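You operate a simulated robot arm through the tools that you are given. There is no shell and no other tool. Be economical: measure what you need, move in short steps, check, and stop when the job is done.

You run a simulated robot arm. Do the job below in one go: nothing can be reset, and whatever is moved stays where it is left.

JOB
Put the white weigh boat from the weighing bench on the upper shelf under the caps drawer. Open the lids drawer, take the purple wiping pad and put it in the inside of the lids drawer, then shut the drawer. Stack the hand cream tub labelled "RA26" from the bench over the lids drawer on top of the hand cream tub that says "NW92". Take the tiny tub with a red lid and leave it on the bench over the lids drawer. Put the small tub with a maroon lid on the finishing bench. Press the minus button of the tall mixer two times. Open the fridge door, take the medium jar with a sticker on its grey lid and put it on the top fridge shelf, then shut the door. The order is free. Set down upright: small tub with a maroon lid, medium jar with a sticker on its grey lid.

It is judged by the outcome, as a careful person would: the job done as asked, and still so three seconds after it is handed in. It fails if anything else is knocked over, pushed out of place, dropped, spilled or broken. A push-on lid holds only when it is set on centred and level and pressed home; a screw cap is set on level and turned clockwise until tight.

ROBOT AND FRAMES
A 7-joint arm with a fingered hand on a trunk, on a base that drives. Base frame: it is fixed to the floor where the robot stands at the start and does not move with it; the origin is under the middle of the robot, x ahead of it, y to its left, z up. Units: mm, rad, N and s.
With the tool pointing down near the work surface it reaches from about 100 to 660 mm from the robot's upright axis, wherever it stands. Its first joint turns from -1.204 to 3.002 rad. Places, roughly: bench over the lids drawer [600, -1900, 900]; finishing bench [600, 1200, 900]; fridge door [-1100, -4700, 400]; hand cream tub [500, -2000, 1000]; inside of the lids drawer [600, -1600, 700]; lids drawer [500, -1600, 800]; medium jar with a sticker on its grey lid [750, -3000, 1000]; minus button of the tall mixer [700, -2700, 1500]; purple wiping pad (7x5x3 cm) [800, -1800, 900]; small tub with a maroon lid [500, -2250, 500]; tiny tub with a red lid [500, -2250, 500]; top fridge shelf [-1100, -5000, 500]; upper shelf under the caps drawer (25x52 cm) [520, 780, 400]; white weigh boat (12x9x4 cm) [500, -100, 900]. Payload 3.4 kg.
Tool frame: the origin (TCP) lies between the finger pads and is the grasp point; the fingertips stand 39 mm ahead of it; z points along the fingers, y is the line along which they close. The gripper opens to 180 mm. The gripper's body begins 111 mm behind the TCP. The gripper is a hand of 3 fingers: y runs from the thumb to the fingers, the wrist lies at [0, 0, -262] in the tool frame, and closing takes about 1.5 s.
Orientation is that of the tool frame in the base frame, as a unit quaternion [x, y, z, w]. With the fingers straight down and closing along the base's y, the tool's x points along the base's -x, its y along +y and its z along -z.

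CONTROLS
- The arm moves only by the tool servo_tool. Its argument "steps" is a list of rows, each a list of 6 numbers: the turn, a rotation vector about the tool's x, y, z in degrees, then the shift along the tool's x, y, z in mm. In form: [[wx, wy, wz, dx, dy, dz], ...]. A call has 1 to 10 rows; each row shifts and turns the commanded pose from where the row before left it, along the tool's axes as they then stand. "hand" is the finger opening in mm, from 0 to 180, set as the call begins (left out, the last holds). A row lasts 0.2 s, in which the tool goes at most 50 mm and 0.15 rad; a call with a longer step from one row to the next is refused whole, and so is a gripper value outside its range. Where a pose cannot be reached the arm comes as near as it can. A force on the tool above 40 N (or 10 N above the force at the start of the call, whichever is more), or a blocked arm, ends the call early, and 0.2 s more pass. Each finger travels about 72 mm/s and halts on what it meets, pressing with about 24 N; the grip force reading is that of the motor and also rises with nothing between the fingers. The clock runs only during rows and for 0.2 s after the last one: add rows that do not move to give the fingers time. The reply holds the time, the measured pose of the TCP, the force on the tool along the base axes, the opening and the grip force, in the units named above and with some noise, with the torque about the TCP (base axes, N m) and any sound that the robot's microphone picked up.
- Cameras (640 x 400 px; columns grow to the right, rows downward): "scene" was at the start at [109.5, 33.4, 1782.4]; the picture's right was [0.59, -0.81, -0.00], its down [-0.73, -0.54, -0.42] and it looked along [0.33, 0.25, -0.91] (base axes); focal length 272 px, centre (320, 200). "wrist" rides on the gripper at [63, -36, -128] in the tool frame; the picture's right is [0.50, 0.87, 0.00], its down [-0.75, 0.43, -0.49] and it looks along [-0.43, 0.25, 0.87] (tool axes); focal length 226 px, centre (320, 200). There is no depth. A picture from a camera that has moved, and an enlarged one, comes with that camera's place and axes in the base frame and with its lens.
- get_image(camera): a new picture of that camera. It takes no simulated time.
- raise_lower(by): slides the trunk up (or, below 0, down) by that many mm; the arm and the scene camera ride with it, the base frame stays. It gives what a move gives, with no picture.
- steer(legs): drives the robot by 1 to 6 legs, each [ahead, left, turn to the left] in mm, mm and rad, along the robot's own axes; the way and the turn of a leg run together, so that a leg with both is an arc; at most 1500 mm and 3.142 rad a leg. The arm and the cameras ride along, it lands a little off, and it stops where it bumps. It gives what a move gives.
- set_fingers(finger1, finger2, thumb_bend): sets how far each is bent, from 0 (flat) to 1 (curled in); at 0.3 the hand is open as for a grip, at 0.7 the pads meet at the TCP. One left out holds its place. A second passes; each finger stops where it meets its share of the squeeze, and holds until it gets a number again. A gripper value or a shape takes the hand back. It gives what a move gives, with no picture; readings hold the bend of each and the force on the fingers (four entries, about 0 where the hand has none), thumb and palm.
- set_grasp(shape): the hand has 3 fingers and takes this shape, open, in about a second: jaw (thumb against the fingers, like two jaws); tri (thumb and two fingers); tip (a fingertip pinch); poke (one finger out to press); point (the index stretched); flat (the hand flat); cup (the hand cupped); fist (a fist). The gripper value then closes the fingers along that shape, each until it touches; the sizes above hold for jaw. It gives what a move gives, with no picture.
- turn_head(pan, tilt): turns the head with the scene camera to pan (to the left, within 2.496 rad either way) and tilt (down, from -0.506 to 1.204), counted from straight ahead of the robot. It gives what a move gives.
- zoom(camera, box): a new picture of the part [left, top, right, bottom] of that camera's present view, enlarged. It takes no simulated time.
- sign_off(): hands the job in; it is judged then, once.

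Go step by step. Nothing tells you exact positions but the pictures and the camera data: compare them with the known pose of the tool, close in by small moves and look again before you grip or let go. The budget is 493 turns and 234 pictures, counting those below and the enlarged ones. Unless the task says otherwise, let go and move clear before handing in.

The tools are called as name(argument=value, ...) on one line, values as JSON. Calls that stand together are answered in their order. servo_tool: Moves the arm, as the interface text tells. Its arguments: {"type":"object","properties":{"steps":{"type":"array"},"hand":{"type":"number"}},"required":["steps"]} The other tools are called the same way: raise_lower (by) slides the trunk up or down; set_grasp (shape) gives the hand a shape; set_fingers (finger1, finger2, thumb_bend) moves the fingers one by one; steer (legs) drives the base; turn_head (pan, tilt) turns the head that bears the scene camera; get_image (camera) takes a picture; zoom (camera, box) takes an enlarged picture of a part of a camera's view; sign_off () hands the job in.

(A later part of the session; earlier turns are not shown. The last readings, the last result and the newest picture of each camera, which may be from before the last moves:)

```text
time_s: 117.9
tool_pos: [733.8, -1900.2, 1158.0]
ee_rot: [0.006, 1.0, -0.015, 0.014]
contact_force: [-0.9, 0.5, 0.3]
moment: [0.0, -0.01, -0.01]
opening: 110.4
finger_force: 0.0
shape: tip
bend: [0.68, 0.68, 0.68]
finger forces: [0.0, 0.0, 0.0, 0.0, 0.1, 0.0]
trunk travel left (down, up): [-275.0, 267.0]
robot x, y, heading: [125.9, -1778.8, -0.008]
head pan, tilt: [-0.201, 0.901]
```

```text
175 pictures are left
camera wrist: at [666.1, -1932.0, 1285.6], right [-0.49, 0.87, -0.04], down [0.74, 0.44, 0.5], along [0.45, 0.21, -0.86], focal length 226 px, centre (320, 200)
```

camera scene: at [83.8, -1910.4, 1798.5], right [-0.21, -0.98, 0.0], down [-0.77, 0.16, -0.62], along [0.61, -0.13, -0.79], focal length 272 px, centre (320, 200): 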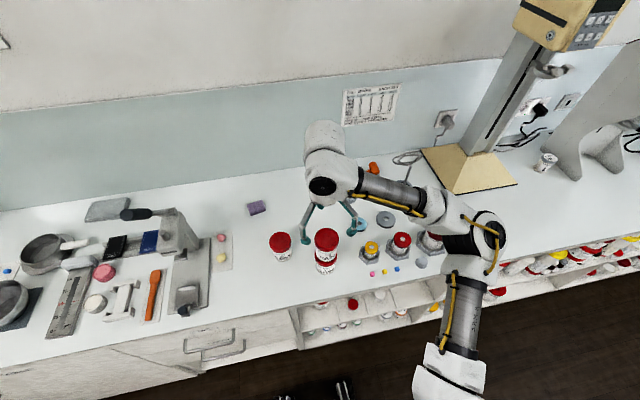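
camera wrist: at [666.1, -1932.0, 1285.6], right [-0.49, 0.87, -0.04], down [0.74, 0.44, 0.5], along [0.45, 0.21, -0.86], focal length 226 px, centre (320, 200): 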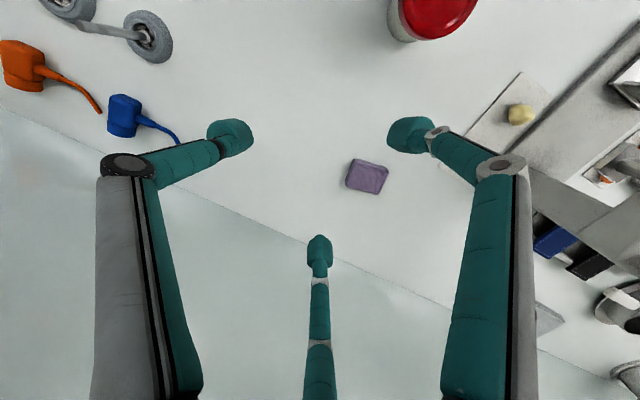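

servo_tool(steps=[[-1.7, 1.6, 0, 0, 40, 0], [0, 0, 0, -40, 43, 0], [0, 0, -8, 0, 0, 0], [0, 0, -8, 0, 0, 0], [0, 0, 0, 0, 0, 45], [0, 0, 0, 0, 0, 45], [0, 0, 0, 0, 0, 0]])

get_image(camera="wrist")

```text
refused: row 2 steps farther than a row can; nothing moved
```

```text
174 pictures are left
camera wrist: at [666.1, -1932.0, 1285.6], right [-0.49, 0.87, -0.04], down [0.74, 0.44, 0.5], along [0.45, 0.21, -0.86], focal length 226 px, centre (320, 200)
```

wrist: 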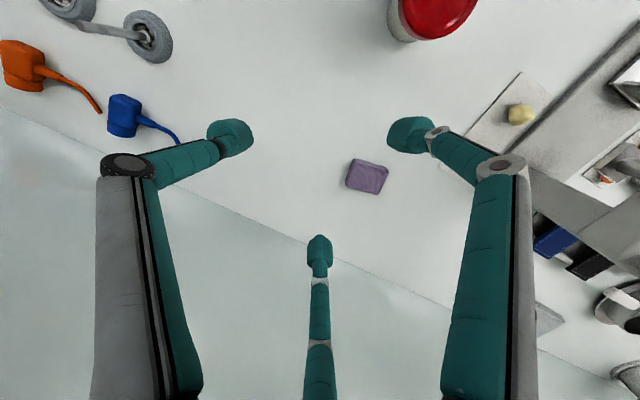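

servo_tool(steps=[[-1.7, 1.6, 0, 0, 40, 0], [0, 0, 0, -20, 40, 0], [0, 0, -8, -20, 0, 0], [0, 0, -8, 0, 0, 0], [0, 0, 0, 0, 0, 45], [0, 0, 0, 0, 0, 45], [0, 0, 0, 0, 0, 0]])

get_image(camera="wrist")

```text
time_s: 119.5
tool_pos: [776.0, -1819.9, 1067.8]
ee_rot: [-0.134, 0.991, -0.002, 0.001]
contact_force: [-0.1, 0.4, 0.3]
moment: [0.01, 0.0, 0.01]
opening: 110.5
finger_force: 0.2
shape: tip
bend: [0.68, 0.68, 0.68]
finger forces: [0.0, 0.0, 0.0, 0.1, 0.1, 0.0]
trunk travel left (down, up): [-275.0, 267.0]
robot x, y, heading: [125.0, -1776.3, -0.01]
head pan, tilt: [-0.201, 0.901]
```

```text
173 pictures are left
camera wrist: at [723.8, -1870.5, 1195.2], right [-0.71, 0.7, 0.0], down [0.61, 0.62, 0.49], along [0.35, 0.35, -0.87], focal length 226 px, centre (320, 200)
```

wrist: 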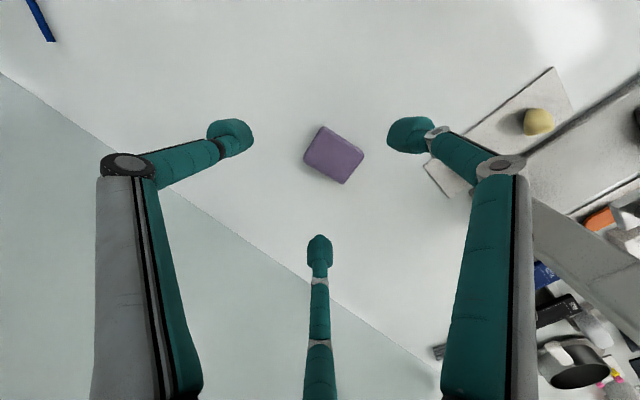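

servo_tool(steps=[[0, 0, 0, -6, 3.5, 40], [0, 0, 0, 0, 0, 40], [0, 0, 0, 0, 0, 30], [0, 0, 0, 0, 0, 10], [0, 0, 0, 0, 0, 0]], hand=100)

get_image(camera="wrist")

```text
time_s: 120.9
tool_pos: [812.9, -1825.1, 1004.9]
ee_rot: [-0.125, 0.991, -0.006, 0.043]
contact_force: [0.2, -0.3, -0.4]
moment: [0.0, 0.03, 0.0]
opening: 100.3
finger_force: 0.1
shape: tip
bend: [0.7, 0.7, 0.7]
finger forces: [0.0, 0.1, 0.0, 0.0, 0.0, 0.0]
trunk travel left (down, up): [-275.0, 267.0]
robot x, y, heading: [121.1, -1781.0, -0.009]
head pan, tilt: [-0.201, 0.901]
stopped in row 5: the arm was blocked; the commanded pose is now the measured one
```

```text
172 pictures are left
camera wrist: at [749.0, -1876.5, 1126.5], right [-0.7, 0.72, -0.06], down [0.58, 0.61, 0.54], along [0.43, 0.34, -0.84], focal length 226 px, centre (320, 200)
```

wrist: 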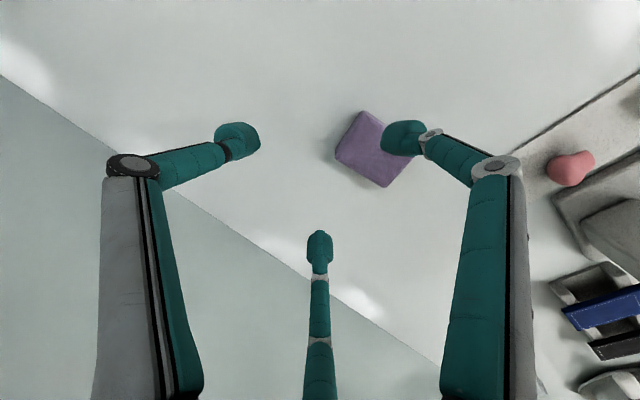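

The arm got blocked on the way down. Let me see what's touching.

turn_head(pan=-0.1, tilt=1.0)

get_image(camera="scene")

```text
time_s: 121.6
tool_pos: [802.7, -1818.6, 1007.7]
ee_rot: [-0.129, 0.991, -0.008, 0.046]
contact_force: [0.8, 0.6, -0.7]
moment: [0.02, 0.01, -0.02]
opening: 100.2
finger_force: 0.0
shape: tip
bend: [0.7, 0.7, 0.7]
finger forces: [0.0, 0.1, 0.0, 0.0, 0.1, 0.0]
trunk travel left (down, up): [-275.0, 267.0]
robot x, y, heading: [123.1, -1780.6, -0.009]
head pan, tilt: [-0.099, 1.0]
```

```text
171 pictures are left
camera scene: at [228.2, -1793.8, 1795.9], right [-0.11, -0.99, 0.0], down [-0.83, 0.1, -0.55], along [0.55, -0.06, -0.84], focal length 272 px, centre (320, 200)
```

scene: 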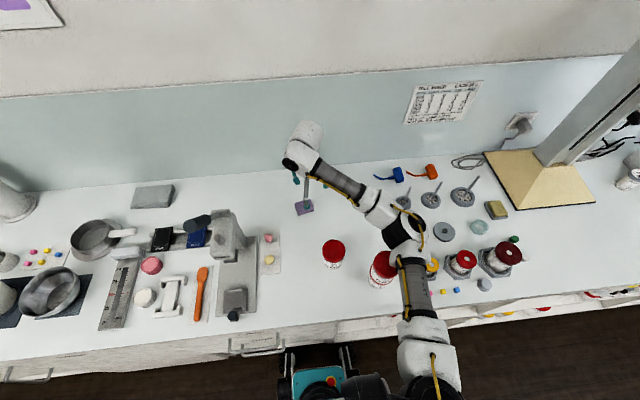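

The elbow came down over the RA26 stack. I lift straight back up and check the stack.

servo_tool(steps=[[0, 0, 0, 0, 0, -30], [0, 0, 0, 0, 0, -40], [0, 0, 0, 0, 0, -40], [0, 0, 0, 0, 0, 0]])

zoom(camera="scene", box=[290, 200, 490, 325])

```text
time_s: 122.6
tool_pos: [800.0, -1824.4, 1088.6]
ee_rot: [-0.13, 0.991, -0.003, 0.025]
contact_force: [0.9, -0.1, -0.3]
moment: [0.04, 0.01, -0.01]
opening: 100.2
finger_force: 0.1
shape: tip
bend: [0.7, 0.7, 0.7]
finger forces: [0.0, 0.0, 0.1, 0.0, 0.0, 0.0]
trunk travel left (down, up): [-275.0, 267.0]
robot x, y, heading: [123.7, -1780.5, -0.015]
head pan, tilt: [-0.099, 1.0]
```

```text
3.20 times, centred on (390, 262) of scene
camera zoom: at [258.4, -1797.4, 1790.3], right [-0.11, -0.99, 0.0], down [-0.84, 0.1, -0.53], along [0.53, -0.06, -0.85], focal length 870 px, centre (96, 0)
```

zoom: 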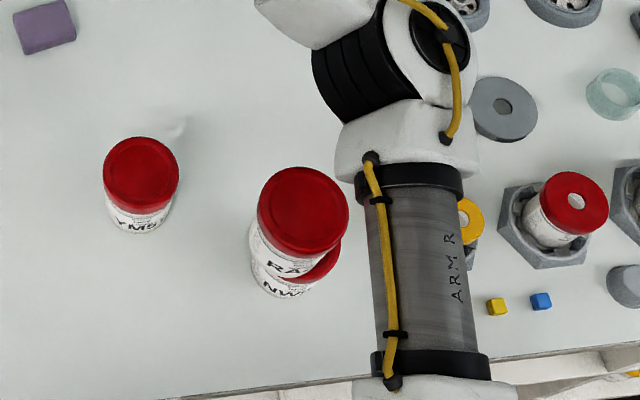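

zoom(camera="scene", box=[350, 235, 420, 300])

```text
6.15 times, centred on (385, 268) of scene
camera zoom: at [258.4, -1797.4, 1790.3], right [-0.11, -0.99, 0.0], down [-0.84, 0.1, -0.53], along [0.53, -0.06, -0.85], focal length 1673 px, centre (-80, -215)
```

zoom: 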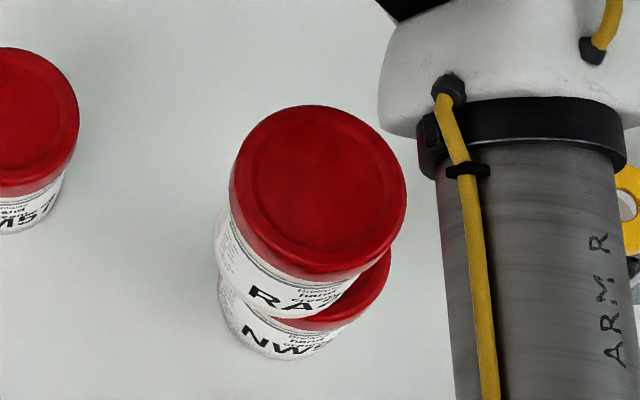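

The elbow nudged RA26 sideways by ~17 mm; it still stands and I'll re-centre it later. Now raise the trunk so the elbow stays high, and shift left for the pad.

raise_lower(by=200)

steer(legs=[[0, 100, 0.01]])

get_image(camera="scene")

```text
time_s: 124.8
tool_pos: [799.0, -1817.4, 1289.4]
ee_rot: [-0.131, 0.991, -0.004, 0.027]
contact_force: [-0.7, -0.3, 0.0]
moment: [-0.01, 0.0, 0.01]
opening: 100.3
finger_force: 0.0
shape: tip
bend: [0.7, 0.7, 0.7]
finger forces: [0.0, 0.1, 0.0, 0.0, 0.1, 0.1]
trunk travel left (down, up): [-475.0, 67.0]
robot x, y, heading: [118.2, -1776.4, -0.013]
head pan, tilt: [-0.099, 1.0]
```

```text
time_s: 125.9
tool_pos: [802.5, -1767.4, 1285.9]
ee_rot: [-0.133, 0.991, 0.013, 0.028]
contact_force: [1.6, -1.8, -0.4]
moment: [0.3, 0.15, 0.01]
opening: 100.3
finger_force: 0.2
shape: tip
bend: [0.7, 0.7, 0.7]
finger forces: [0.0, 0.0, 0.0, 0.1, 0.0, 0.0]
trunk travel left (down, up): [-475.0, 67.0]
robot x, y, heading: [124.4, -1691.6, -0.001]
head pan, tilt: [-0.099, 1.0]
```

```text
168 pictures are left
camera scene: at [173.0, -1759.0, 1990.4], right [-0.1, -0.99, -0.03], down [-0.84, 0.1, -0.53], along [0.53, -0.03, -0.84], focal length 272 px, centre (320, 200)
```

scene: 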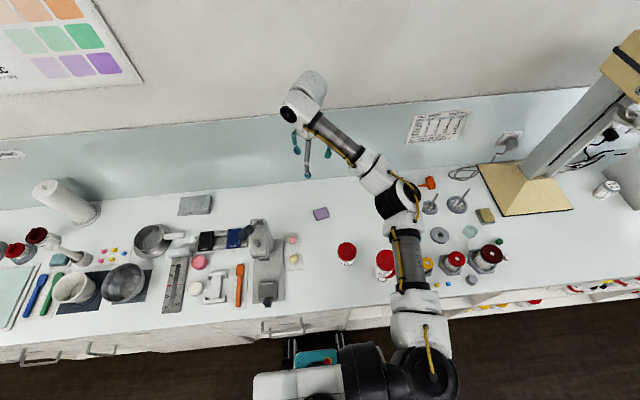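

servo_tool(steps=[[0, 0, 0, 0, 0, 0], [0, 0, 0, 0, 0, 0]])

get_image(camera="wrist")

```text
time_s: 126.5
tool_pos: [802.3, -1703.6, 1289.1]
ee_rot: [-0.135, 0.99, -0.011, 0.025]
contact_force: [-0.2, 1.3, -0.7]
moment: [-0.1, -0.08, 0.03]
opening: 100.3
finger_force: 0.0
shape: tip
bend: [0.7, 0.7, 0.7]
finger forces: [0.0, 0.0, 0.0, 0.0, 0.1, 0.0]
trunk travel left (down, up): [-475.0, 67.0]
robot x, y, heading: [129.0, -1687.1, 0.001]
head pan, tilt: [-0.099, 1.0]
```

```text
167 pictures are left
camera wrist: at [743.8, -1753.8, 1414.4], right [-0.71, 0.7, -0.05], down [0.58, 0.63, 0.52], along [0.39, 0.34, -0.86], focal length 226 px, centre (320, 200)
```

wrist: 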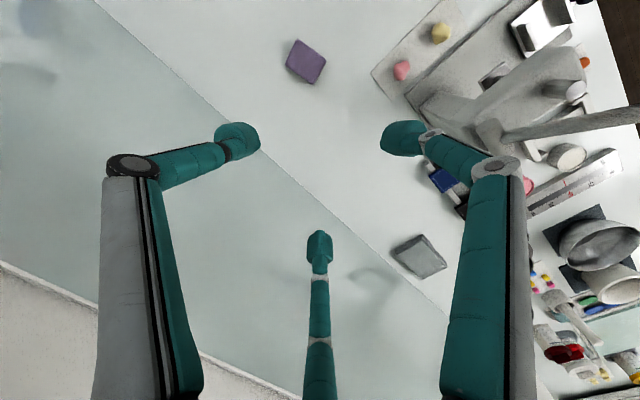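

servo_tool(steps=[[-1.6, 2.6, 0, 17, -34, 0], [0, 0, 0, 17, -34, 0], [0, 0, 0, 17, -34, 0], [0, 0, 0, 0, 0, 45], [0, 0, 0, 0, 0, 45], [0, 0, 0, 0, 0, 45], [0, 0, 0, 0, 0, 0]])

get_image(camera="scene")

```text
time_s: 128.3
tool_pos: [774.0, -1818.8, 1158.8]
ee_rot: [-0.138, 0.99, 0.003, 0.004]
contact_force: [0.6, 0.0, 0.1]
moment: [0.01, 0.03, -0.02]
opening: 100.3
finger_force: 0.1
shape: tip
bend: [0.7, 0.7, 0.7]
finger forces: [0.1, 0.0, 0.0, 0.1, 0.0, 0.0]
trunk travel left (down, up): [-475.0, 67.0]
robot x, y, heading: [122.1, -1686.0, 0.001]
head pan, tilt: [-0.099, 1.0]
stopped in row 7: the arm was blocked; the commanded pose is now the measured one
```

```text
166 pictures are left
camera scene: at [171.6, -1674.3, 1991.9], right [-0.1, -1.0, 0.01], down [-0.84, 0.08, -0.54], along [0.54, -0.06, -0.84], focal length 272 px, centre (320, 200)
```

scene: 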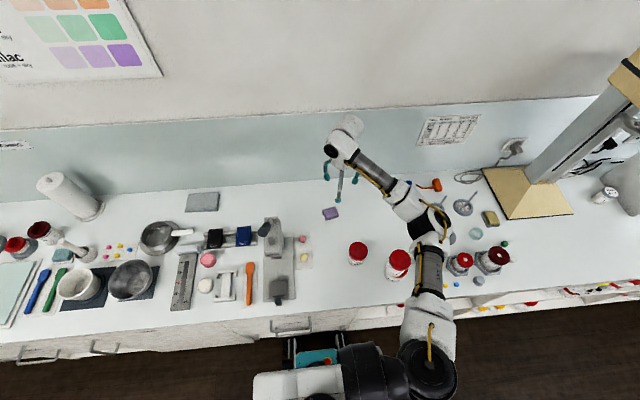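

zoom(camera="scene", box=[330, 180, 490, 300])

```text
3.33 times, centred on (410, 240) of scene
camera zoom: at [171.6, -1674.3, 1991.9], right [-0.1, -1.0, 0.01], down [-0.84, 0.08, -0.54], along [0.54, -0.06, -0.84], focal length 906 px, centre (20, 67)
```

zoom: 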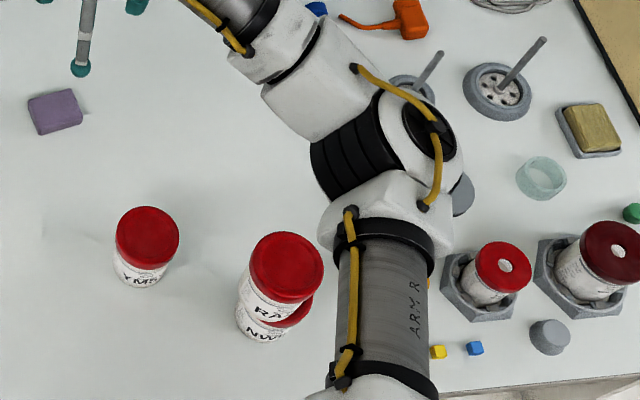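

The reach is at its limit with the hand vertical. I'll lift, move the base left, and lean the hand ~20° forward, which also keeps the elbow away from the tubs.

servo_tool(steps=[[0, 0, 0, 20, 0, -40], [0, 0, 0, 30, 0, -30], [0, 0, 0, 30, 0, 0], [0, 0, 0, 0, 0, 0]])

steer(legs=[[0, 90, 0]])

raise_lower(by=-100)

servo_tool(steps=[[0, -7, 0, 0, 0, 0], [0, -7, 0, 0, 0, 0], [0, -6, 0, 0, 0, 0], [0, 0, 0, 0, 0, 0]])

get_image(camera="scene")

```text
time_s: 129.3
tool_pos: [695.7, -1860.4, 1226.7]
ee_rot: [-0.136, 0.991, 0.01, 0.005]
contact_force: [0.0, 0.0, 0.3]
moment: [0.04, -0.02, -0.04]
opening: 100.5
finger_force: 0.1
shape: tip
bend: [0.7, 0.7, 0.7]
finger forces: [0.0, 0.0, 0.1, 0.1, 0.1, 0.0]
trunk travel left (down, up): [-475.0, 67.0]
robot x, y, heading: [128.6, -1687.7, 0.006]
head pan, tilt: [-0.099, 1.0]
```

```text
time_s: 130.4
tool_pos: [698.0, -1819.2, 1220.0]
ee_rot: [-0.134, 0.991, 0.024, 0.006]
contact_force: [0.8, -1.0, -0.4]
moment: [0.25, 0.09, 0.01]
opening: 100.2
finger_force: 0.1
shape: tip
bend: [0.7, 0.7, 0.7]
finger forces: [0.0, 0.0, 0.1, 0.0, 0.0, 0.0]
trunk travel left (down, up): [-475.0, 67.0]
robot x, y, heading: [123.1, -1611.2, 0.008]
head pan, tilt: [-0.099, 1.0]
```

```text
time_s: 131.7
tool_pos: [693.9, -1738.0, 1134.8]
ee_rot: [-0.137, 0.991, -0.006, 0.004]
contact_force: [0.6, 1.6, 0.1]
moment: [-0.12, -0.01, 0.01]
opening: 100.3
finger_force: 0.0
shape: tip
bend: [0.7, 0.7, 0.7]
finger forces: [0.0, 0.1, 0.1, 0.0, 0.0, 0.0]
trunk travel left (down, up): [-375.0, 167.0]
robot x, y, heading: [127.3, -1601.4, -0.0]
head pan, tilt: [-0.099, 1.0]
```

```text
time_s: 132.7
tool_pos: [693.8, -1766.0, 1130.0]
ee_rot: [-0.132, 0.975, 0.026, 0.177]
contact_force: [0.8, 1.1, 0.5]
moment: [-0.01, -0.01, 0.01]
opening: 100.0
finger_force: 0.0
shape: tip
bend: [0.7, 0.7, 0.7]
finger forces: [0.1, 0.1, 0.0, 0.1, 0.0, 0.1]
trunk travel left (down, up): [-375.0, 167.0]
robot x, y, heading: [123.5, -1607.0, 0.003]
head pan, tilt: [-0.099, 1.0]
```

```text
164 pictures are left
camera scene: at [189.6, -1587.5, 1891.9], right [-0.1, -1.0, 0.01], down [-0.84, 0.07, -0.54], along [0.54, -0.06, -0.84], focal length 272 px, centre (320, 200)
```

scene: 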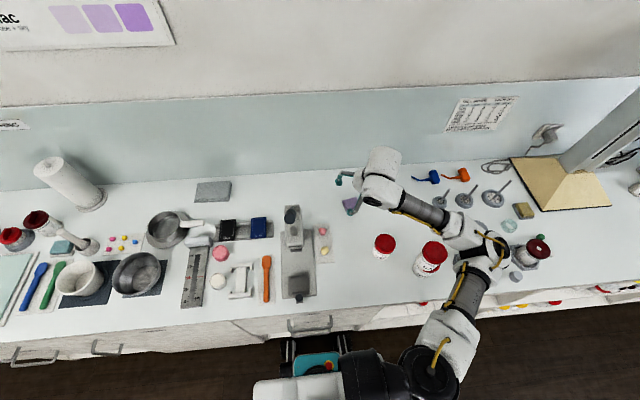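

servo_tool(steps=[[0, 0, 0, -6.5, -23.5, 38], [0, 0, 0, -6.5, -23.5, 38], [0, 0, 0, -6.6, -23.5, 38], [0, 0, 0, 0, 0, 0]])

get_image(camera="wrist")

get_image(camera="scene")

```text
time_s: 133.7
tool_pos: [768.6, -1851.9, 1029.8]
ee_rot: [-0.127, 0.975, 0.035, 0.177]
contact_force: [-0.8, -0.5, -0.4]
moment: [0.09, 0.01, 0.01]
opening: 100.1
finger_force: 0.1
shape: tip
bend: [0.7, 0.7, 0.7]
finger forces: [0.0, 0.0, 0.1, 0.1, 0.0, 0.0]
trunk travel left (down, up): [-375.0, 167.0]
robot x, y, heading: [118.6, -1608.4, -0.001]
head pan, tilt: [-0.099, 1.0]
```

```text
163 pictures are left
camera wrist: at [677.8, -1915.8, 1125.2], right [-0.68, 0.72, -0.16], down [0.4, 0.54, 0.74], along [0.62, 0.44, -0.66], focal length 226 px, centre (320, 200)
```

wrist: 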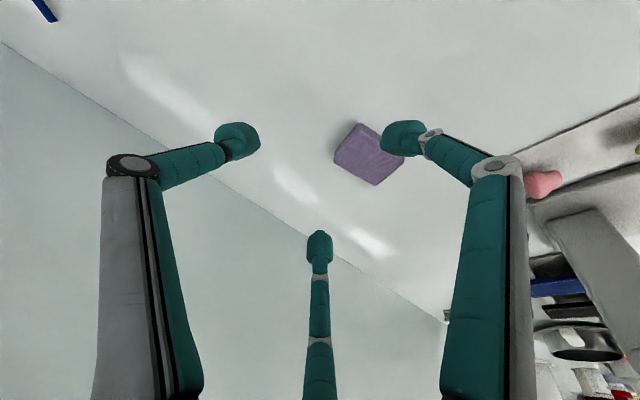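

```text
162 pictures are left
camera scene: at [189.4, -1639.8, 1891.8], right [-0.1, -1.0, -0.01], down [-0.84, 0.09, -0.54], along [0.54, -0.04, -0.84], focal length 272 px, centre (320, 200)
```

scene: 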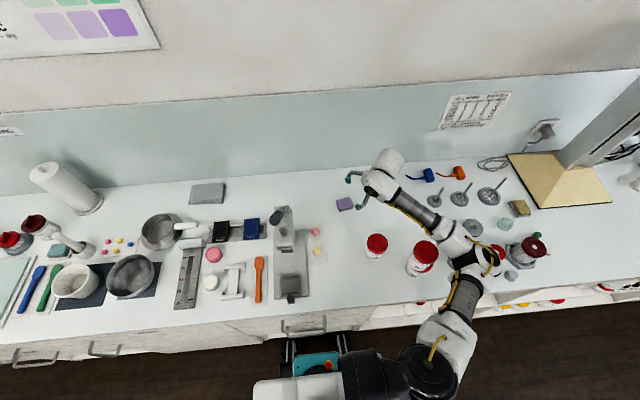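

The body is swaying a bit sideways with the raised trunk; I wait for it to settle.

servo_tool(steps=[[0, 0, 0, 0, 0, 0], [0, 0, 0, 0, 0, 0], [0, 0, 0, 0, 0, 0], [0, 0, 0, 0, 0, 0], [0, 0, 0, 0, 0, 0], [0, 0, 0, 0, 0, 0], [0, 0, 0, 0, 0, 0], [0, 0, 0, 0, 0, 0]])

servo_tool(steps=[[0, 0, 0, 0, 0, 0], [0, 0, 0, 0, 0, 0]])

```text
time_s: 135.5
tool_pos: [769.9, -1846.4, 1030.1]
ee_rot: [-0.127, 0.975, 0.034, 0.177]
contact_force: [0.0, -0.8, -0.4]
moment: [0.05, -0.01, 0.05]
opening: 100.4
finger_force: 0.1
shape: tip
bend: [0.7, 0.7, 0.7]
finger forces: [0.0, 0.1, 0.1, 0.0, 0.0, 0.1]
trunk travel left (down, up): [-375.0, 167.0]
robot x, y, heading: [121.4, -1609.6, 0.011]
head pan, tilt: [-0.099, 1.0]
```

```text
time_s: 136.1
tool_pos: [769.1, -1832.5, 1031.7]
ee_rot: [-0.131, 0.975, 0.03, 0.177]
contact_force: [0.1, 0.6, -0.1]
moment: [0.02, 0.01, 0.0]
opening: 100.6
finger_force: 0.0
shape: tip
bend: [0.7, 0.7, 0.7]
finger forces: [0.0, 0.0, 0.0, 0.0, 0.0, 0.0]
trunk travel left (down, up): [-375.0, 167.0]
robot x, y, heading: [121.6, -1607.6, -0.001]
head pan, tilt: [-0.099, 1.0]
```

servo_tool(steps=[[0, 0, 0, 0, 0, 0], [0, 0, 0, 0, 0, 0], [0, 0, 0, 0, 0, 0], [0, 0, 0, 0, 0, 0], [0, 0, 0, 0, 0, 0], [0, 0, 0, 0, 0, 0], [0, 0, 0, 0, 0, 0], [0, 0, 0, 0, 0, 0], [0, 0, 0, 0, 0, 0], [0, 0, 0, 0, 0, 0]])

servo_tool(steps=[[0, 0, 0, 0, 0, 0], [0, 0, 0, 0, 0, 0]])

get_image(camera="wrist")

```text
time_s: 138.3
tool_pos: [769.7, -1827.0, 1032.5]
ee_rot: [-0.131, 0.975, 0.028, 0.177]
contact_force: [-0.1, 1.0, -0.1]
moment: [0.0, -0.01, -0.05]
opening: 100.4
finger_force: 0.1
shape: tip
bend: [0.7, 0.7, 0.7]
finger forces: [0.1, 0.0, 0.0, 0.1, 0.0, 0.0]
trunk travel left (down, up): [-375.0, 167.0]
robot x, y, heading: [119.5, -1605.9, 0.009]
head pan, tilt: [-0.099, 1.0]
```

```text
time_s: 138.9
tool_pos: [769.6, -1834.5, 1031.1]
ee_rot: [-0.13, 0.975, 0.032, 0.176]
contact_force: [-0.3, 0.2, 0.4]
moment: [0.0, 0.01, 0.0]
opening: 100.2
finger_force: 0.3
shape: tip
bend: [0.7, 0.7, 0.7]
finger forces: [0.1, 0.0, 0.0, 0.0, 0.0, 0.1]
trunk travel left (down, up): [-375.0, 167.0]
robot x, y, heading: [121.9, -1607.5, 0.002]
head pan, tilt: [-0.099, 1.0]
```

```text
161 pictures are left
camera wrist: at [678.6, -1898.7, 1128.2], right [-0.68, 0.71, -0.16], down [0.4, 0.55, 0.73], along [0.61, 0.43, -0.66], focal length 226 px, centre (320, 200)
```

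wrist: 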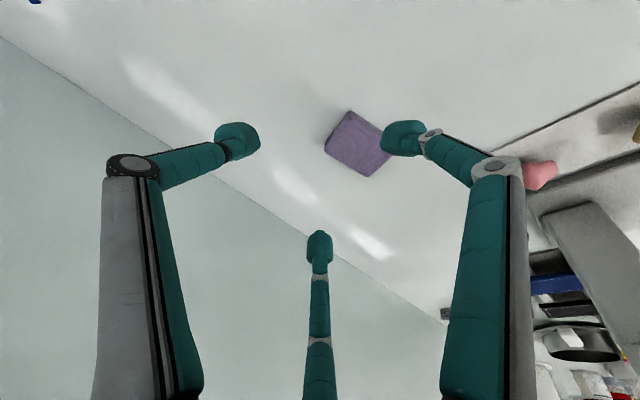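

servo_tool(steps=[[0, 0, 0, 8.8, 3.2, 26], [0, 0, 0, 8.8, 3.2, 26], [0, 0, 0, 0, 0, 0], [0, 0, 0, 0, 0, 0], [0, 0, 0, 0, 0, 0], [0, 0, 0, 0, 0, 0], [0, 0, 0, 0, 0, 0], [0, 0, 0, 0, 0, 0]])

get_image(camera="wrist")

get_image(camera="scene")

```text
time_s: 140.7
tool_pos: [771.7, -1821.3, 973.7]
ee_rot: [-0.13, 0.975, 0.029, 0.177]
contact_force: [0.9, -0.1, -0.1]
moment: [0.03, -0.01, 0.0]
opening: 100.2
finger_force: 0.0
shape: tip
bend: [0.7, 0.7, 0.7]
finger forces: [0.0, 0.0, 0.0, 0.0, 0.0, 0.0]
trunk travel left (down, up): [-375.0, 167.0]
robot x, y, heading: [126.4, -1610.4, 0.003]
head pan, tilt: [-0.099, 1.0]
```

```text
160 pictures are left
camera wrist: at [679.7, -1884.5, 1071.1], right [-0.68, 0.71, -0.17], down [0.4, 0.55, 0.73], along [0.61, 0.43, -0.66], focal length 226 px, centre (320, 200)
```

wrist: 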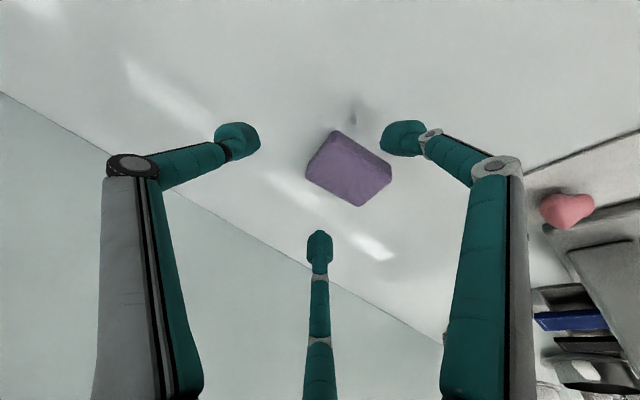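

```text
159 pictures are left
camera scene: at [189.2, -1619.6, 1892.1], right [-0.1, -1.0, 0.0], down [-0.84, 0.08, -0.54], along [0.54, -0.05, -0.84], focal length 272 px, centre (320, 200)
```

scene: 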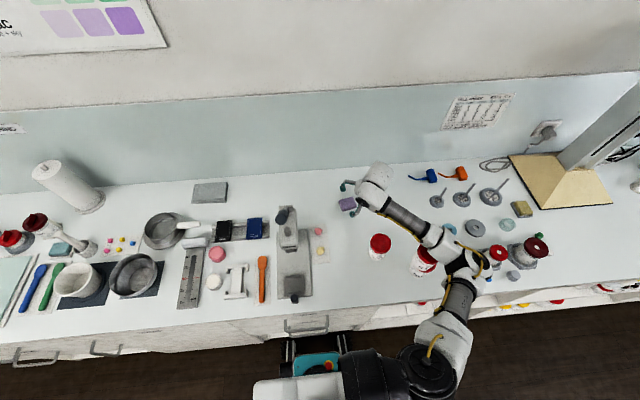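

zoom(camera="scene", box=[360, 190, 500, 295])

```text
3.81 times, centred on (430, 242) of scene
camera zoom: at [189.2, -1619.6, 1892.1], right [-0.1, -1.0, 0.0], down [-0.84, 0.08, -0.54], along [0.54, -0.05, -0.84], focal length 1036 px, centre (-99, 38)
```

zoom: 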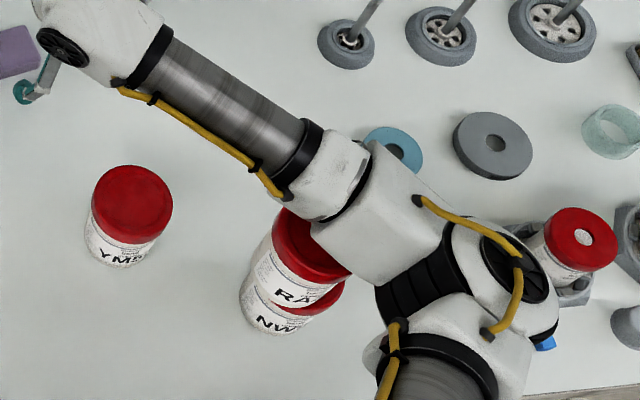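

raise_lower(by=60)

servo_tool(steps=[[0, 0, 0, 10, 0, 28.5], [0, 0, 0, 10, 0, 28.5], [0, 0, 0, 0, 0, 0], [0, 0, 0, 0, 0, 0], [0, 0, 0, 0, 0, 0]])

zoom(camera="scene", box=[360, 190, 500, 295])

get_image(camera="wrist")

```text
time_s: 141.7
tool_pos: [770.3, -1818.9, 1032.8]
ee_rot: [-0.131, 0.975, 0.031, 0.176]
contact_force: [0.8, -0.2, 0.6]
moment: [0.02, 0.0, 0.02]
opening: 100.1
finger_force: 0.1
shape: tip
bend: [0.7, 0.7, 0.7]
finger forces: [0.0, 0.0, 0.0, 0.0, 0.0, 0.1]
trunk travel left (down, up): [-435.0, 107.0]
robot x, y, heading: [123.4, -1611.7, 0.004]
head pan, tilt: [-0.099, 1.0]
```

```text
time_s: 142.9
tool_pos: [769.5, -1821.2, 969.8]
ee_rot: [-0.131, 0.975, 0.03, 0.176]
contact_force: [0.9, 0.4, -0.3]
moment: [0.04, 0.02, -0.01]
opening: 100.3
finger_force: 0.1
shape: tip
bend: [0.7, 0.7, 0.7]
finger forces: [0.0, 0.0, 0.0, 0.1, 0.0, 0.0]
trunk travel left (down, up): [-435.0, 107.0]
robot x, y, heading: [122.1, -1606.3, -0.003]
head pan, tilt: [-0.099, 1.0]
```

```text
3.81 times, centred on (430, 242) of scene
camera zoom: at [175.3, -1621.8, 1951.8], right [-0.1, -1.0, 0.0], down [-0.84, 0.08, -0.54], along [0.54, -0.05, -0.84], focal length 1036 px, centre (-99, 38)
```

zoom: 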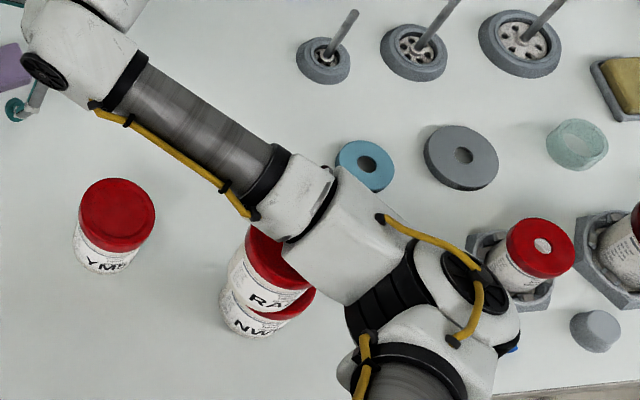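

```text
156 pictures are left
camera wrist: at [678.4, -1884.2, 1067.0], right [-0.68, 0.71, -0.17], down [0.4, 0.55, 0.73], along [0.61, 0.43, -0.66], focal length 226 px, centre (320, 200)
```

wrist: 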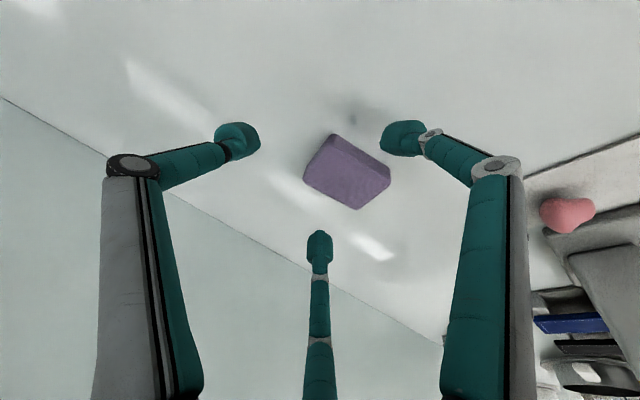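

servo_tool(steps=[[0, 8, 0, 0, 0, 0], [0, 0, 0, 0, 1, 10], [0, 0, 0, 0, 0, 9], [0, 0, 0, 0, 0, 0], [0, 0, 0, 0, 0, 0]], hand=80)

get_image(camera="wrist")

```text
time_s: 144.1
tool_pos: [773.8, -1818.5, 951.8]
ee_rot: [-0.132, 0.985, 0.021, 0.108]
contact_force: [0.3, -0.5, 0.5]
moment: [0.0, 0.04, -0.01]
opening: 80.6
finger_force: 0.1
shape: tip
bend: [0.71, 0.71, 0.73]
finger forces: [0.1, 0.0, 0.1, 0.0, 0.0, 0.1]
trunk travel left (down, up): [-435.0, 107.0]
robot x, y, heading: [125.5, -1608.3, 0.001]
head pan, tilt: [-0.099, 1.0]
```

```text
155 pictures are left
camera wrist: at [697.4, -1877.7, 1062.4], right [-0.7, 0.71, -0.1], down [0.49, 0.58, 0.65], along [0.52, 0.41, -0.75], focal length 226 px, centre (320, 200)
```

wrist: 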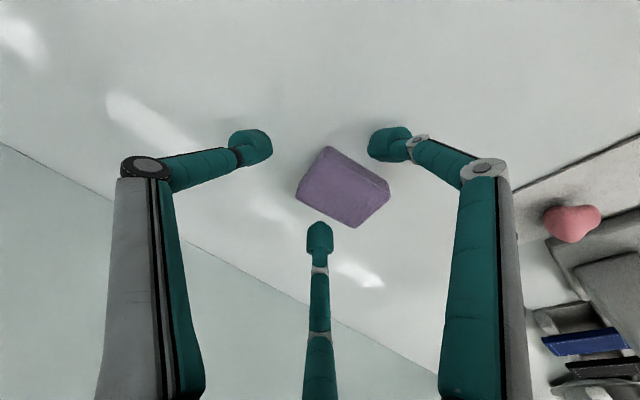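

Fingers bracket the pad. Closing.

servo_tool(steps=[[0, 0, 0, 0, 0, 0], [0, 0, 0, 0, 0, 0], [0, 0, 0, 0, 0, 0], [0, 0, 0, 0, 0, 0], [0, 0, 0, 0, 0, 0], [0, 0, 0, 0, 0, 0]], hand=0)

get_image(camera="wrist")

```text
time_s: 145.5
tool_pos: [772.3, -1819.2, 953.5]
ee_rot: [-0.133, 0.985, 0.02, 0.109]
contact_force: [0.0, -1.9, 5.7]
moment: [0.16, -0.15, 0.03]
opening: 32.1
finger_force: 24.6
shape: tip
bend: [0.72, 0.73, 0.72]
finger forces: [19.7, 27.0, 0.0, 0.0, 21.9, 0.1]
trunk travel left (down, up): [-435.0, 107.0]
robot x, y, heading: [122.4, -1605.5, 0.003]
head pan, tilt: [-0.099, 1.0]
```

```text
154 pictures are left
camera wrist: at [696.7, -1877.9, 1064.0], right [-0.7, 0.71, -0.1], down [0.49, 0.58, 0.65], along [0.52, 0.41, -0.75], focal length 226 px, centre (320, 200)
```

wrist: 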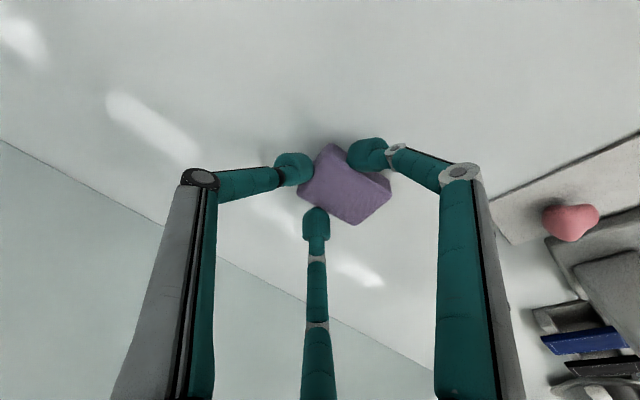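

servo_tool(steps=[[0, 0, 0, -4, 0, -20], [0, 0, 0, -9.5, 0, -44], [0, 0, 0, -9.5, 0, -44], [0, 0, 0, -9.5, 0, -44], [0, 0, 0, 0, 0, 0]])

get_image(camera="wrist")

```text
time_s: 146.7
tool_pos: [776.4, -1817.2, 1109.2]
ee_rot: [-0.132, 0.985, 0.02, 0.108]
contact_force: [0.2, -0.9, -0.1]
moment: [0.02, 0.0, 0.0]
opening: 30.0
finger_force: 23.8
shape: tip
bend: [0.72, 0.72, 0.74]
finger forces: [21.0, 21.5, 0.0, 0.0, 19.3, 0.1]
trunk travel left (down, up): [-435.0, 107.0]
robot x, y, heading: [127.5, -1608.4, 0.006]
head pan, tilt: [-0.099, 1.0]
```

```text
153 pictures are left
camera wrist: at [700.0, -1878.6, 1219.9], right [-0.7, 0.71, -0.1], down [0.49, 0.58, 0.65], along [0.52, 0.41, -0.75], focal length 226 px, centre (320, 200)
```

wrist: 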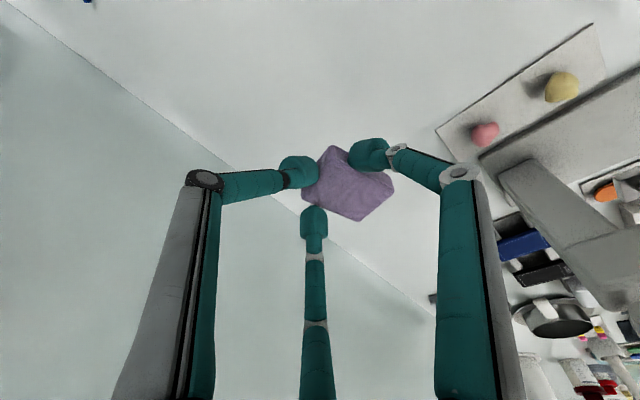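

steer(legs=[[-345, 25, 0]])

raise_lower(by=-160)

get_image(camera="wrist")

get_image(camera="scene")

```text
time_s: 149.0
tool_pos: [430.6, -1791.4, 1110.1]
ee_rot: [-0.137, 0.984, 0.021, 0.108]
contact_force: [-0.1, -1.1, 0.2]
moment: [0.01, -0.04, -0.01]
opening: 29.9
finger_force: 24.5
shape: tip
bend: [0.72, 0.72, 0.74]
finger forces: [21.0, 21.6, 0.0, 0.0, 19.2, 0.0]
trunk travel left (down, up): [-435.0, 107.0]
robot x, y, heading: [-222.7, -1583.6, 0.009]
head pan, tilt: [-0.099, 1.0]
```

```text
time_s: 150.8
tool_pos: [429.0, -1788.1, 953.3]
ee_rot: [-0.136, 0.984, 0.019, 0.11]
contact_force: [-0.4, -1.5, 8.4]
moment: [0.15, -0.17, 0.0]
opening: 29.8
finger_force: 24.2
shape: tip
bend: [0.72, 0.73, 0.73]
finger forces: [20.8, 27.6, 0.1, 0.0, 20.8, 0.1]
trunk travel left (down, up): [-275.0, 267.0]
robot x, y, heading: [-221.8, -1584.4, 0.012]
head pan, tilt: [-0.099, 1.0]
```

```text
152 pictures are left
camera wrist: at [351.2, -1847.9, 1063.4], right [-0.71, 0.7, -0.1], down [0.48, 0.58, 0.65], along [0.52, 0.41, -0.75], focal length 226 px, centre (320, 200)
```

wrist: 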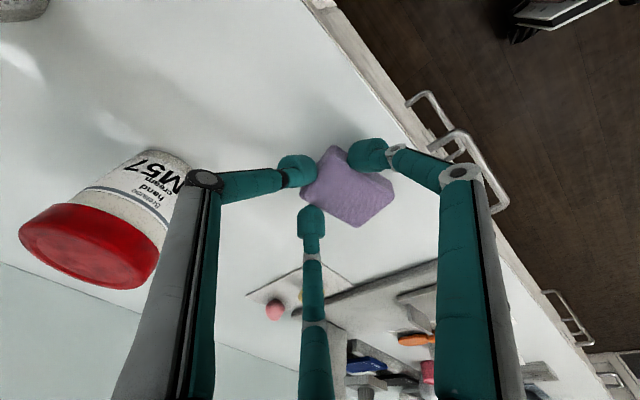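

```text
151 pictures are left
camera scene: at [-94.1, -1599.2, 1791.6], right [-0.09, -1.0, 0.0], down [-0.84, 0.08, -0.54], along [0.54, -0.04, -0.84], focal length 272 px, centre (320, 200)
```

scene: 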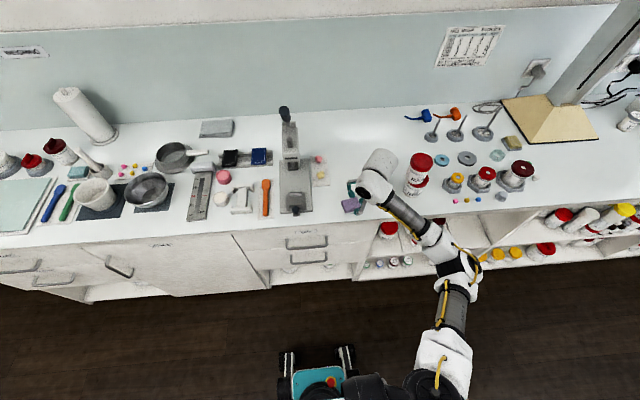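

The pad is just touching the bench near its front edge; I release it there and lift clear.

servo_tool(steps=[[0, 0, 0, 0, 0, 0], [0, 0, 0, 0, 0, 0], [0, 0, 0, 0, 0, 0], [0, 0, 0, -9, 0, -44], [0, 0, 0, -9, 0, -44], [0, 0, 0, -9, 0, -44], [0, 0, 0, 0, 0, 0]], hand=80)

get_image(camera="wrist")

zoom(camera="scene", box=[340, 130, 480, 220])

```text
time_s: 152.4
tool_pos: [427.3, -1787.6, 1083.2]
ee_rot: [-0.137, 0.985, 0.019, 0.108]
contact_force: [-0.4, 0.5, -0.7]
moment: [0.02, -0.03, -0.01]
opening: 79.4
finger_force: 0.0
shape: tip
bend: [0.71, 0.71, 0.73]
finger forces: [0.0, 0.0, 0.0, 0.0, 0.0, 0.1]
trunk travel left (down, up): [-275.0, 267.0]
robot x, y, heading: [-221.1, -1587.2, 0.017]
head pan, tilt: [-0.099, 1.0]
```

```text
150 pictures are left
camera wrist: at [349.4, -1847.7, 1193.2], right [-0.71, 0.7, -0.1], down [0.49, 0.59, 0.65], along [0.51, 0.41, -0.75], focal length 226 px, centre (320, 200)
```

wrist: 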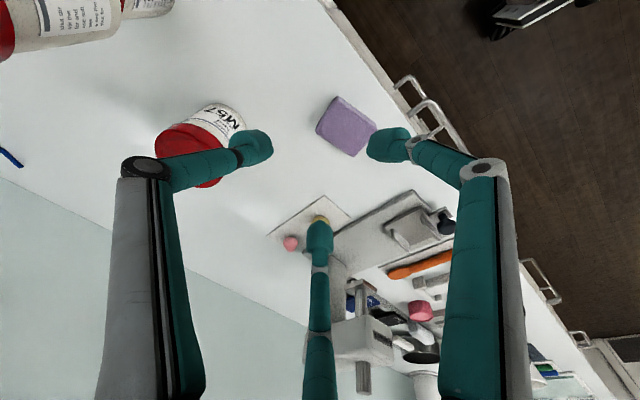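

```text
4.44 times, centred on (410, 175) of scene
camera zoom: at [-91.1, -1597.4, 1791.1], right [-0.09, -1.0, 0.0], down [-0.84, 0.07, -0.54], along [0.53, -0.04, -0.84], focal length 1208 px, centre (-80, 311)
```

zoom: 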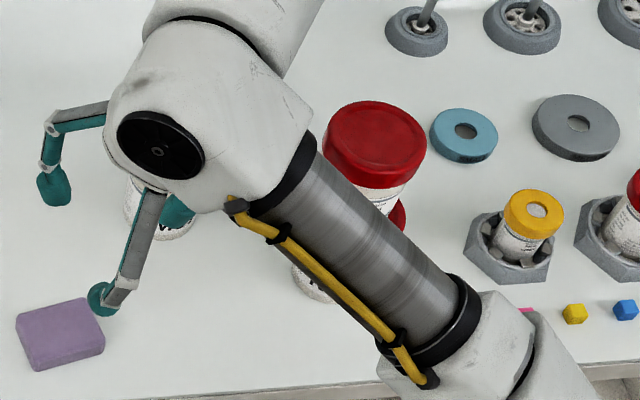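

Now the LIDS drawer. I back off and turn the hand to point forward with the thumb on top.

steer(legs=[[-230, 0, -0.015]])

servo_tool(steps=[[0, 6, 0, 0, 0, 0], [0, 6.5, 0, 0, 0, 0], [0, 0, -8.3, 0, 0, 0], [0, 0, -8.3, 0, 0, 0], [0, 0, -8.3, 0, 0, 0], [0, 0, -8.3, 0, 0, 0], [0, 0, -8.3, 0, 0, 0], [0, 0, -8.3, 0, 0, 0], [0, 0, -8.3, 0, 0, 0], [0, 0, -8.3, 0, 0, 0]])

servo_tool(steps=[[0, 0, -7.5, 0, 0, 0], [8.3, 0, 0, 0, 0, 0], [8.3, 0, 0, 0, 0, 0], [8.3, 0, 0, 0, 0, 0], [8.3, 0, 0, 0, 0, 0], [8.3, 0, 0, 0, 0, 0], [8.3, 0, 0, 0, 0, 0], [8.3, 0, 0, 0, 0, 0], [8.3, 0, 0, 0, 0, 0], [8.3, 0, 0, 0, 0, 0]])

get_image(camera="wrist")

```text
time_s: 154.1
tool_pos: [195.5, -1796.0, 1084.1]
ee_rot: [-0.131, 0.985, 0.019, 0.11]
contact_force: [0.1, -0.8, -0.3]
moment: [-0.03, -0.03, -0.01]
opening: 79.3
finger_force: 0.2
shape: tip
bend: [0.71, 0.71, 0.73]
finger forces: [0.0, 0.1, 0.1, 0.1, 0.1, 0.0]
trunk travel left (down, up): [-275.0, 267.0]
robot x, y, heading: [-449.7, -1586.6, -0.001]
head pan, tilt: [-0.099, 1.0]
```

```text
time_s: 156.3
tool_pos: [192.2, -1794.0, 1086.3]
ee_rot: [-0.654, 0.757, 0.001, 0.003]
contact_force: [-0.1, 0.4, -0.1]
moment: [0.01, -0.04, -0.01]
opening: 79.4
finger_force: 0.0
shape: tip
bend: [0.71, 0.71, 0.73]
finger forces: [0.0, 0.0, 0.1, 0.1, 0.0, 0.0]
trunk travel left (down, up): [-275.0, 267.0]
robot x, y, heading: [-449.8, -1588.2, 0.002]
head pan, tilt: [-0.099, 1.0]
```

```text
time_s: 158.5
tool_pos: [193.5, -1793.1, 1084.7]
ee_rot: [-0.555, 0.567, -0.432, 0.429]
contact_force: [0.2, -0.3, 0.0]
moment: [0.01, -0.02, 0.02]
opening: 79.5
finger_force: 0.1
shape: tip
bend: [0.71, 0.71, 0.73]
finger forces: [0.0, 0.1, 0.0, 0.0, 0.0, 0.0]
trunk travel left (down, up): [-275.0, 267.0]
robot x, y, heading: [-450.5, -1589.5, -0.002]
head pan, tilt: [-0.099, 1.0]
```

```text
148 pictures are left
camera wrist: at [77.3, -1855.2, 1152.2], right [-0.23, -0.49, -0.84], down [-0.58, 0.76, -0.29], along [0.78, 0.42, -0.46], focal length 226 px, centre (320, 200)
```

wrist: 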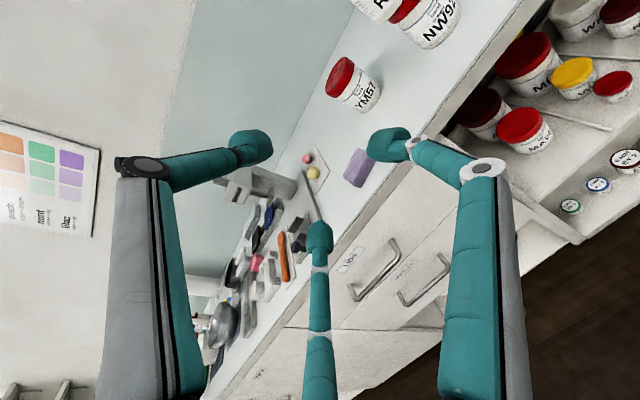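

steer(legs=[[0, 197, 0]])

servo_tool(steps=[[5, 0, 0, 0, 0, 0], [0, 0, 0, 0, 47, 8.3], [0, 0, 0, 0, 47, 8.3], [0, 0, 0, 0, 47, 8.3], [0, 0, 0, 0, 47, 8.3], [0, 0, 0, 0, 47, 8.3], [0, 0, 0, 0, 47, 8.3], [0, 0, 0, 0, 0, 0], [0, 0, 0, 0, 0, 0]])

get_image(camera="wrist")

get_image(camera="scene")

```text
time_s: 160.1
tool_pos: [193.2, -1597.2, 1084.4]
ee_rot: [-0.554, 0.568, -0.433, 0.428]
contact_force: [0.5, -0.6, 0.3]
moment: [-0.01, 0.0, 0.03]
opening: 79.5
finger_force: 0.1
shape: tip
bend: [0.71, 0.71, 0.73]
finger forces: [0.1, 0.0, 0.1, 0.0, 0.0, 0.0]
trunk travel left (down, up): [-275.0, 267.0]
robot x, y, heading: [-450.4, -1386.5, 0.001]
head pan, tilt: [-0.099, 1.0]
```

```text
time_s: 162.1
tool_pos: [188.7, -1590.1, 798.9]
ee_rot: [-0.535, 0.547, -0.459, 0.452]
contact_force: [1.3, -0.7, 0.6]
moment: [-0.02, 0.01, 0.0]
opening: 79.5
finger_force: 0.1
shape: tip
bend: [0.71, 0.71, 0.73]
finger forces: [0.0, 0.0, 0.0, 0.0, 0.0, 0.1]
trunk travel left (down, up): [-275.0, 267.0]
robot x, y, heading: [-452.6, -1384.0, -0.002]
head pan, tilt: [-0.099, 1.0]
```

```text
147 pictures are left
camera wrist: at [67.8, -1650.9, 856.7], right [-0.16, -0.49, -0.85], down [-0.55, 0.77, -0.34], along [0.82, 0.41, -0.39], focal length 226 px, centre (320, 200)
```

wrist: 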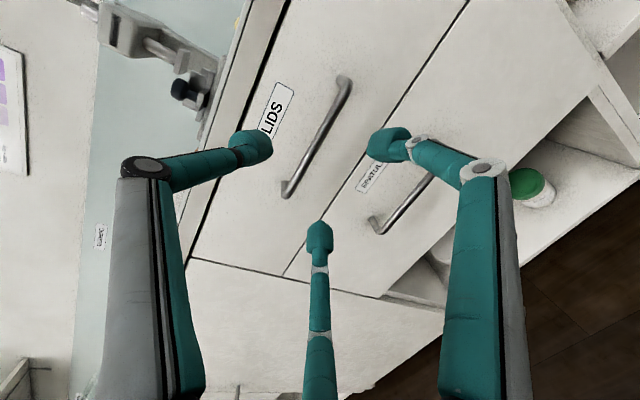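

```text
146 pictures are left
camera scene: at [-321.1, -1401.0, 1791.5], right [-0.1, -0.99, 0.0], down [-0.84, 0.09, -0.54], along [0.54, -0.05, -0.84], focal length 272 px, centre (320, 200)
```

scene: 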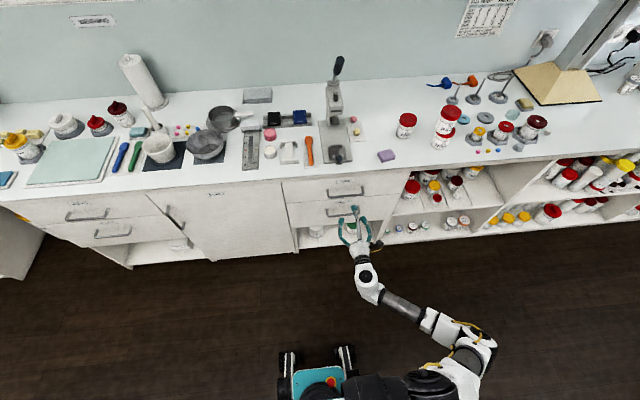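

servo_tool(steps=[[0, 0, 0, 5, 12.8, 2.2], [0, 0, 0, 0, -6.5, 37.4], [0, 0, 0, 0, -6.5, 37.4], [0, 0, 0, 0, -3.5, 20], [0, 0, 0, 0, 0, 0]])

get_image(camera="wrist")

```text
time_s: 163.3
tool_pos: [288.3, -1598.3, 788.3]
ee_rot: [-0.535, 0.548, -0.458, 0.452]
contact_force: [0.1, -0.5, 0.3]
moment: [0.02, -0.01, 0.0]
opening: 79.5
finger_force: 0.2
shape: tip
bend: [0.71, 0.71, 0.73]
finger forces: [0.1, 0.0, 0.1, 0.0, 0.1, 0.0]
trunk travel left (down, up): [-275.0, 267.0]
robot x, y, heading: [-448.6, -1384.3, -0.003]
head pan, tilt: [-0.099, 1.0]
```

```text
145 pictures are left
camera wrist: at [166.9, -1659.1, 845.0], right [-0.16, -0.49, -0.85], down [-0.55, 0.77, -0.34], along [0.82, 0.41, -0.39], focal length 226 px, centre (320, 200)
```

wrist: 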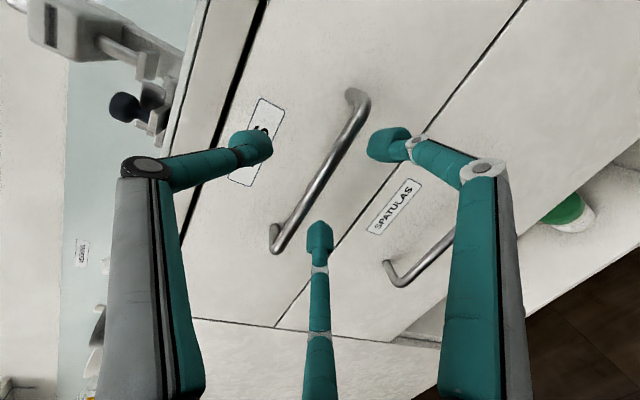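

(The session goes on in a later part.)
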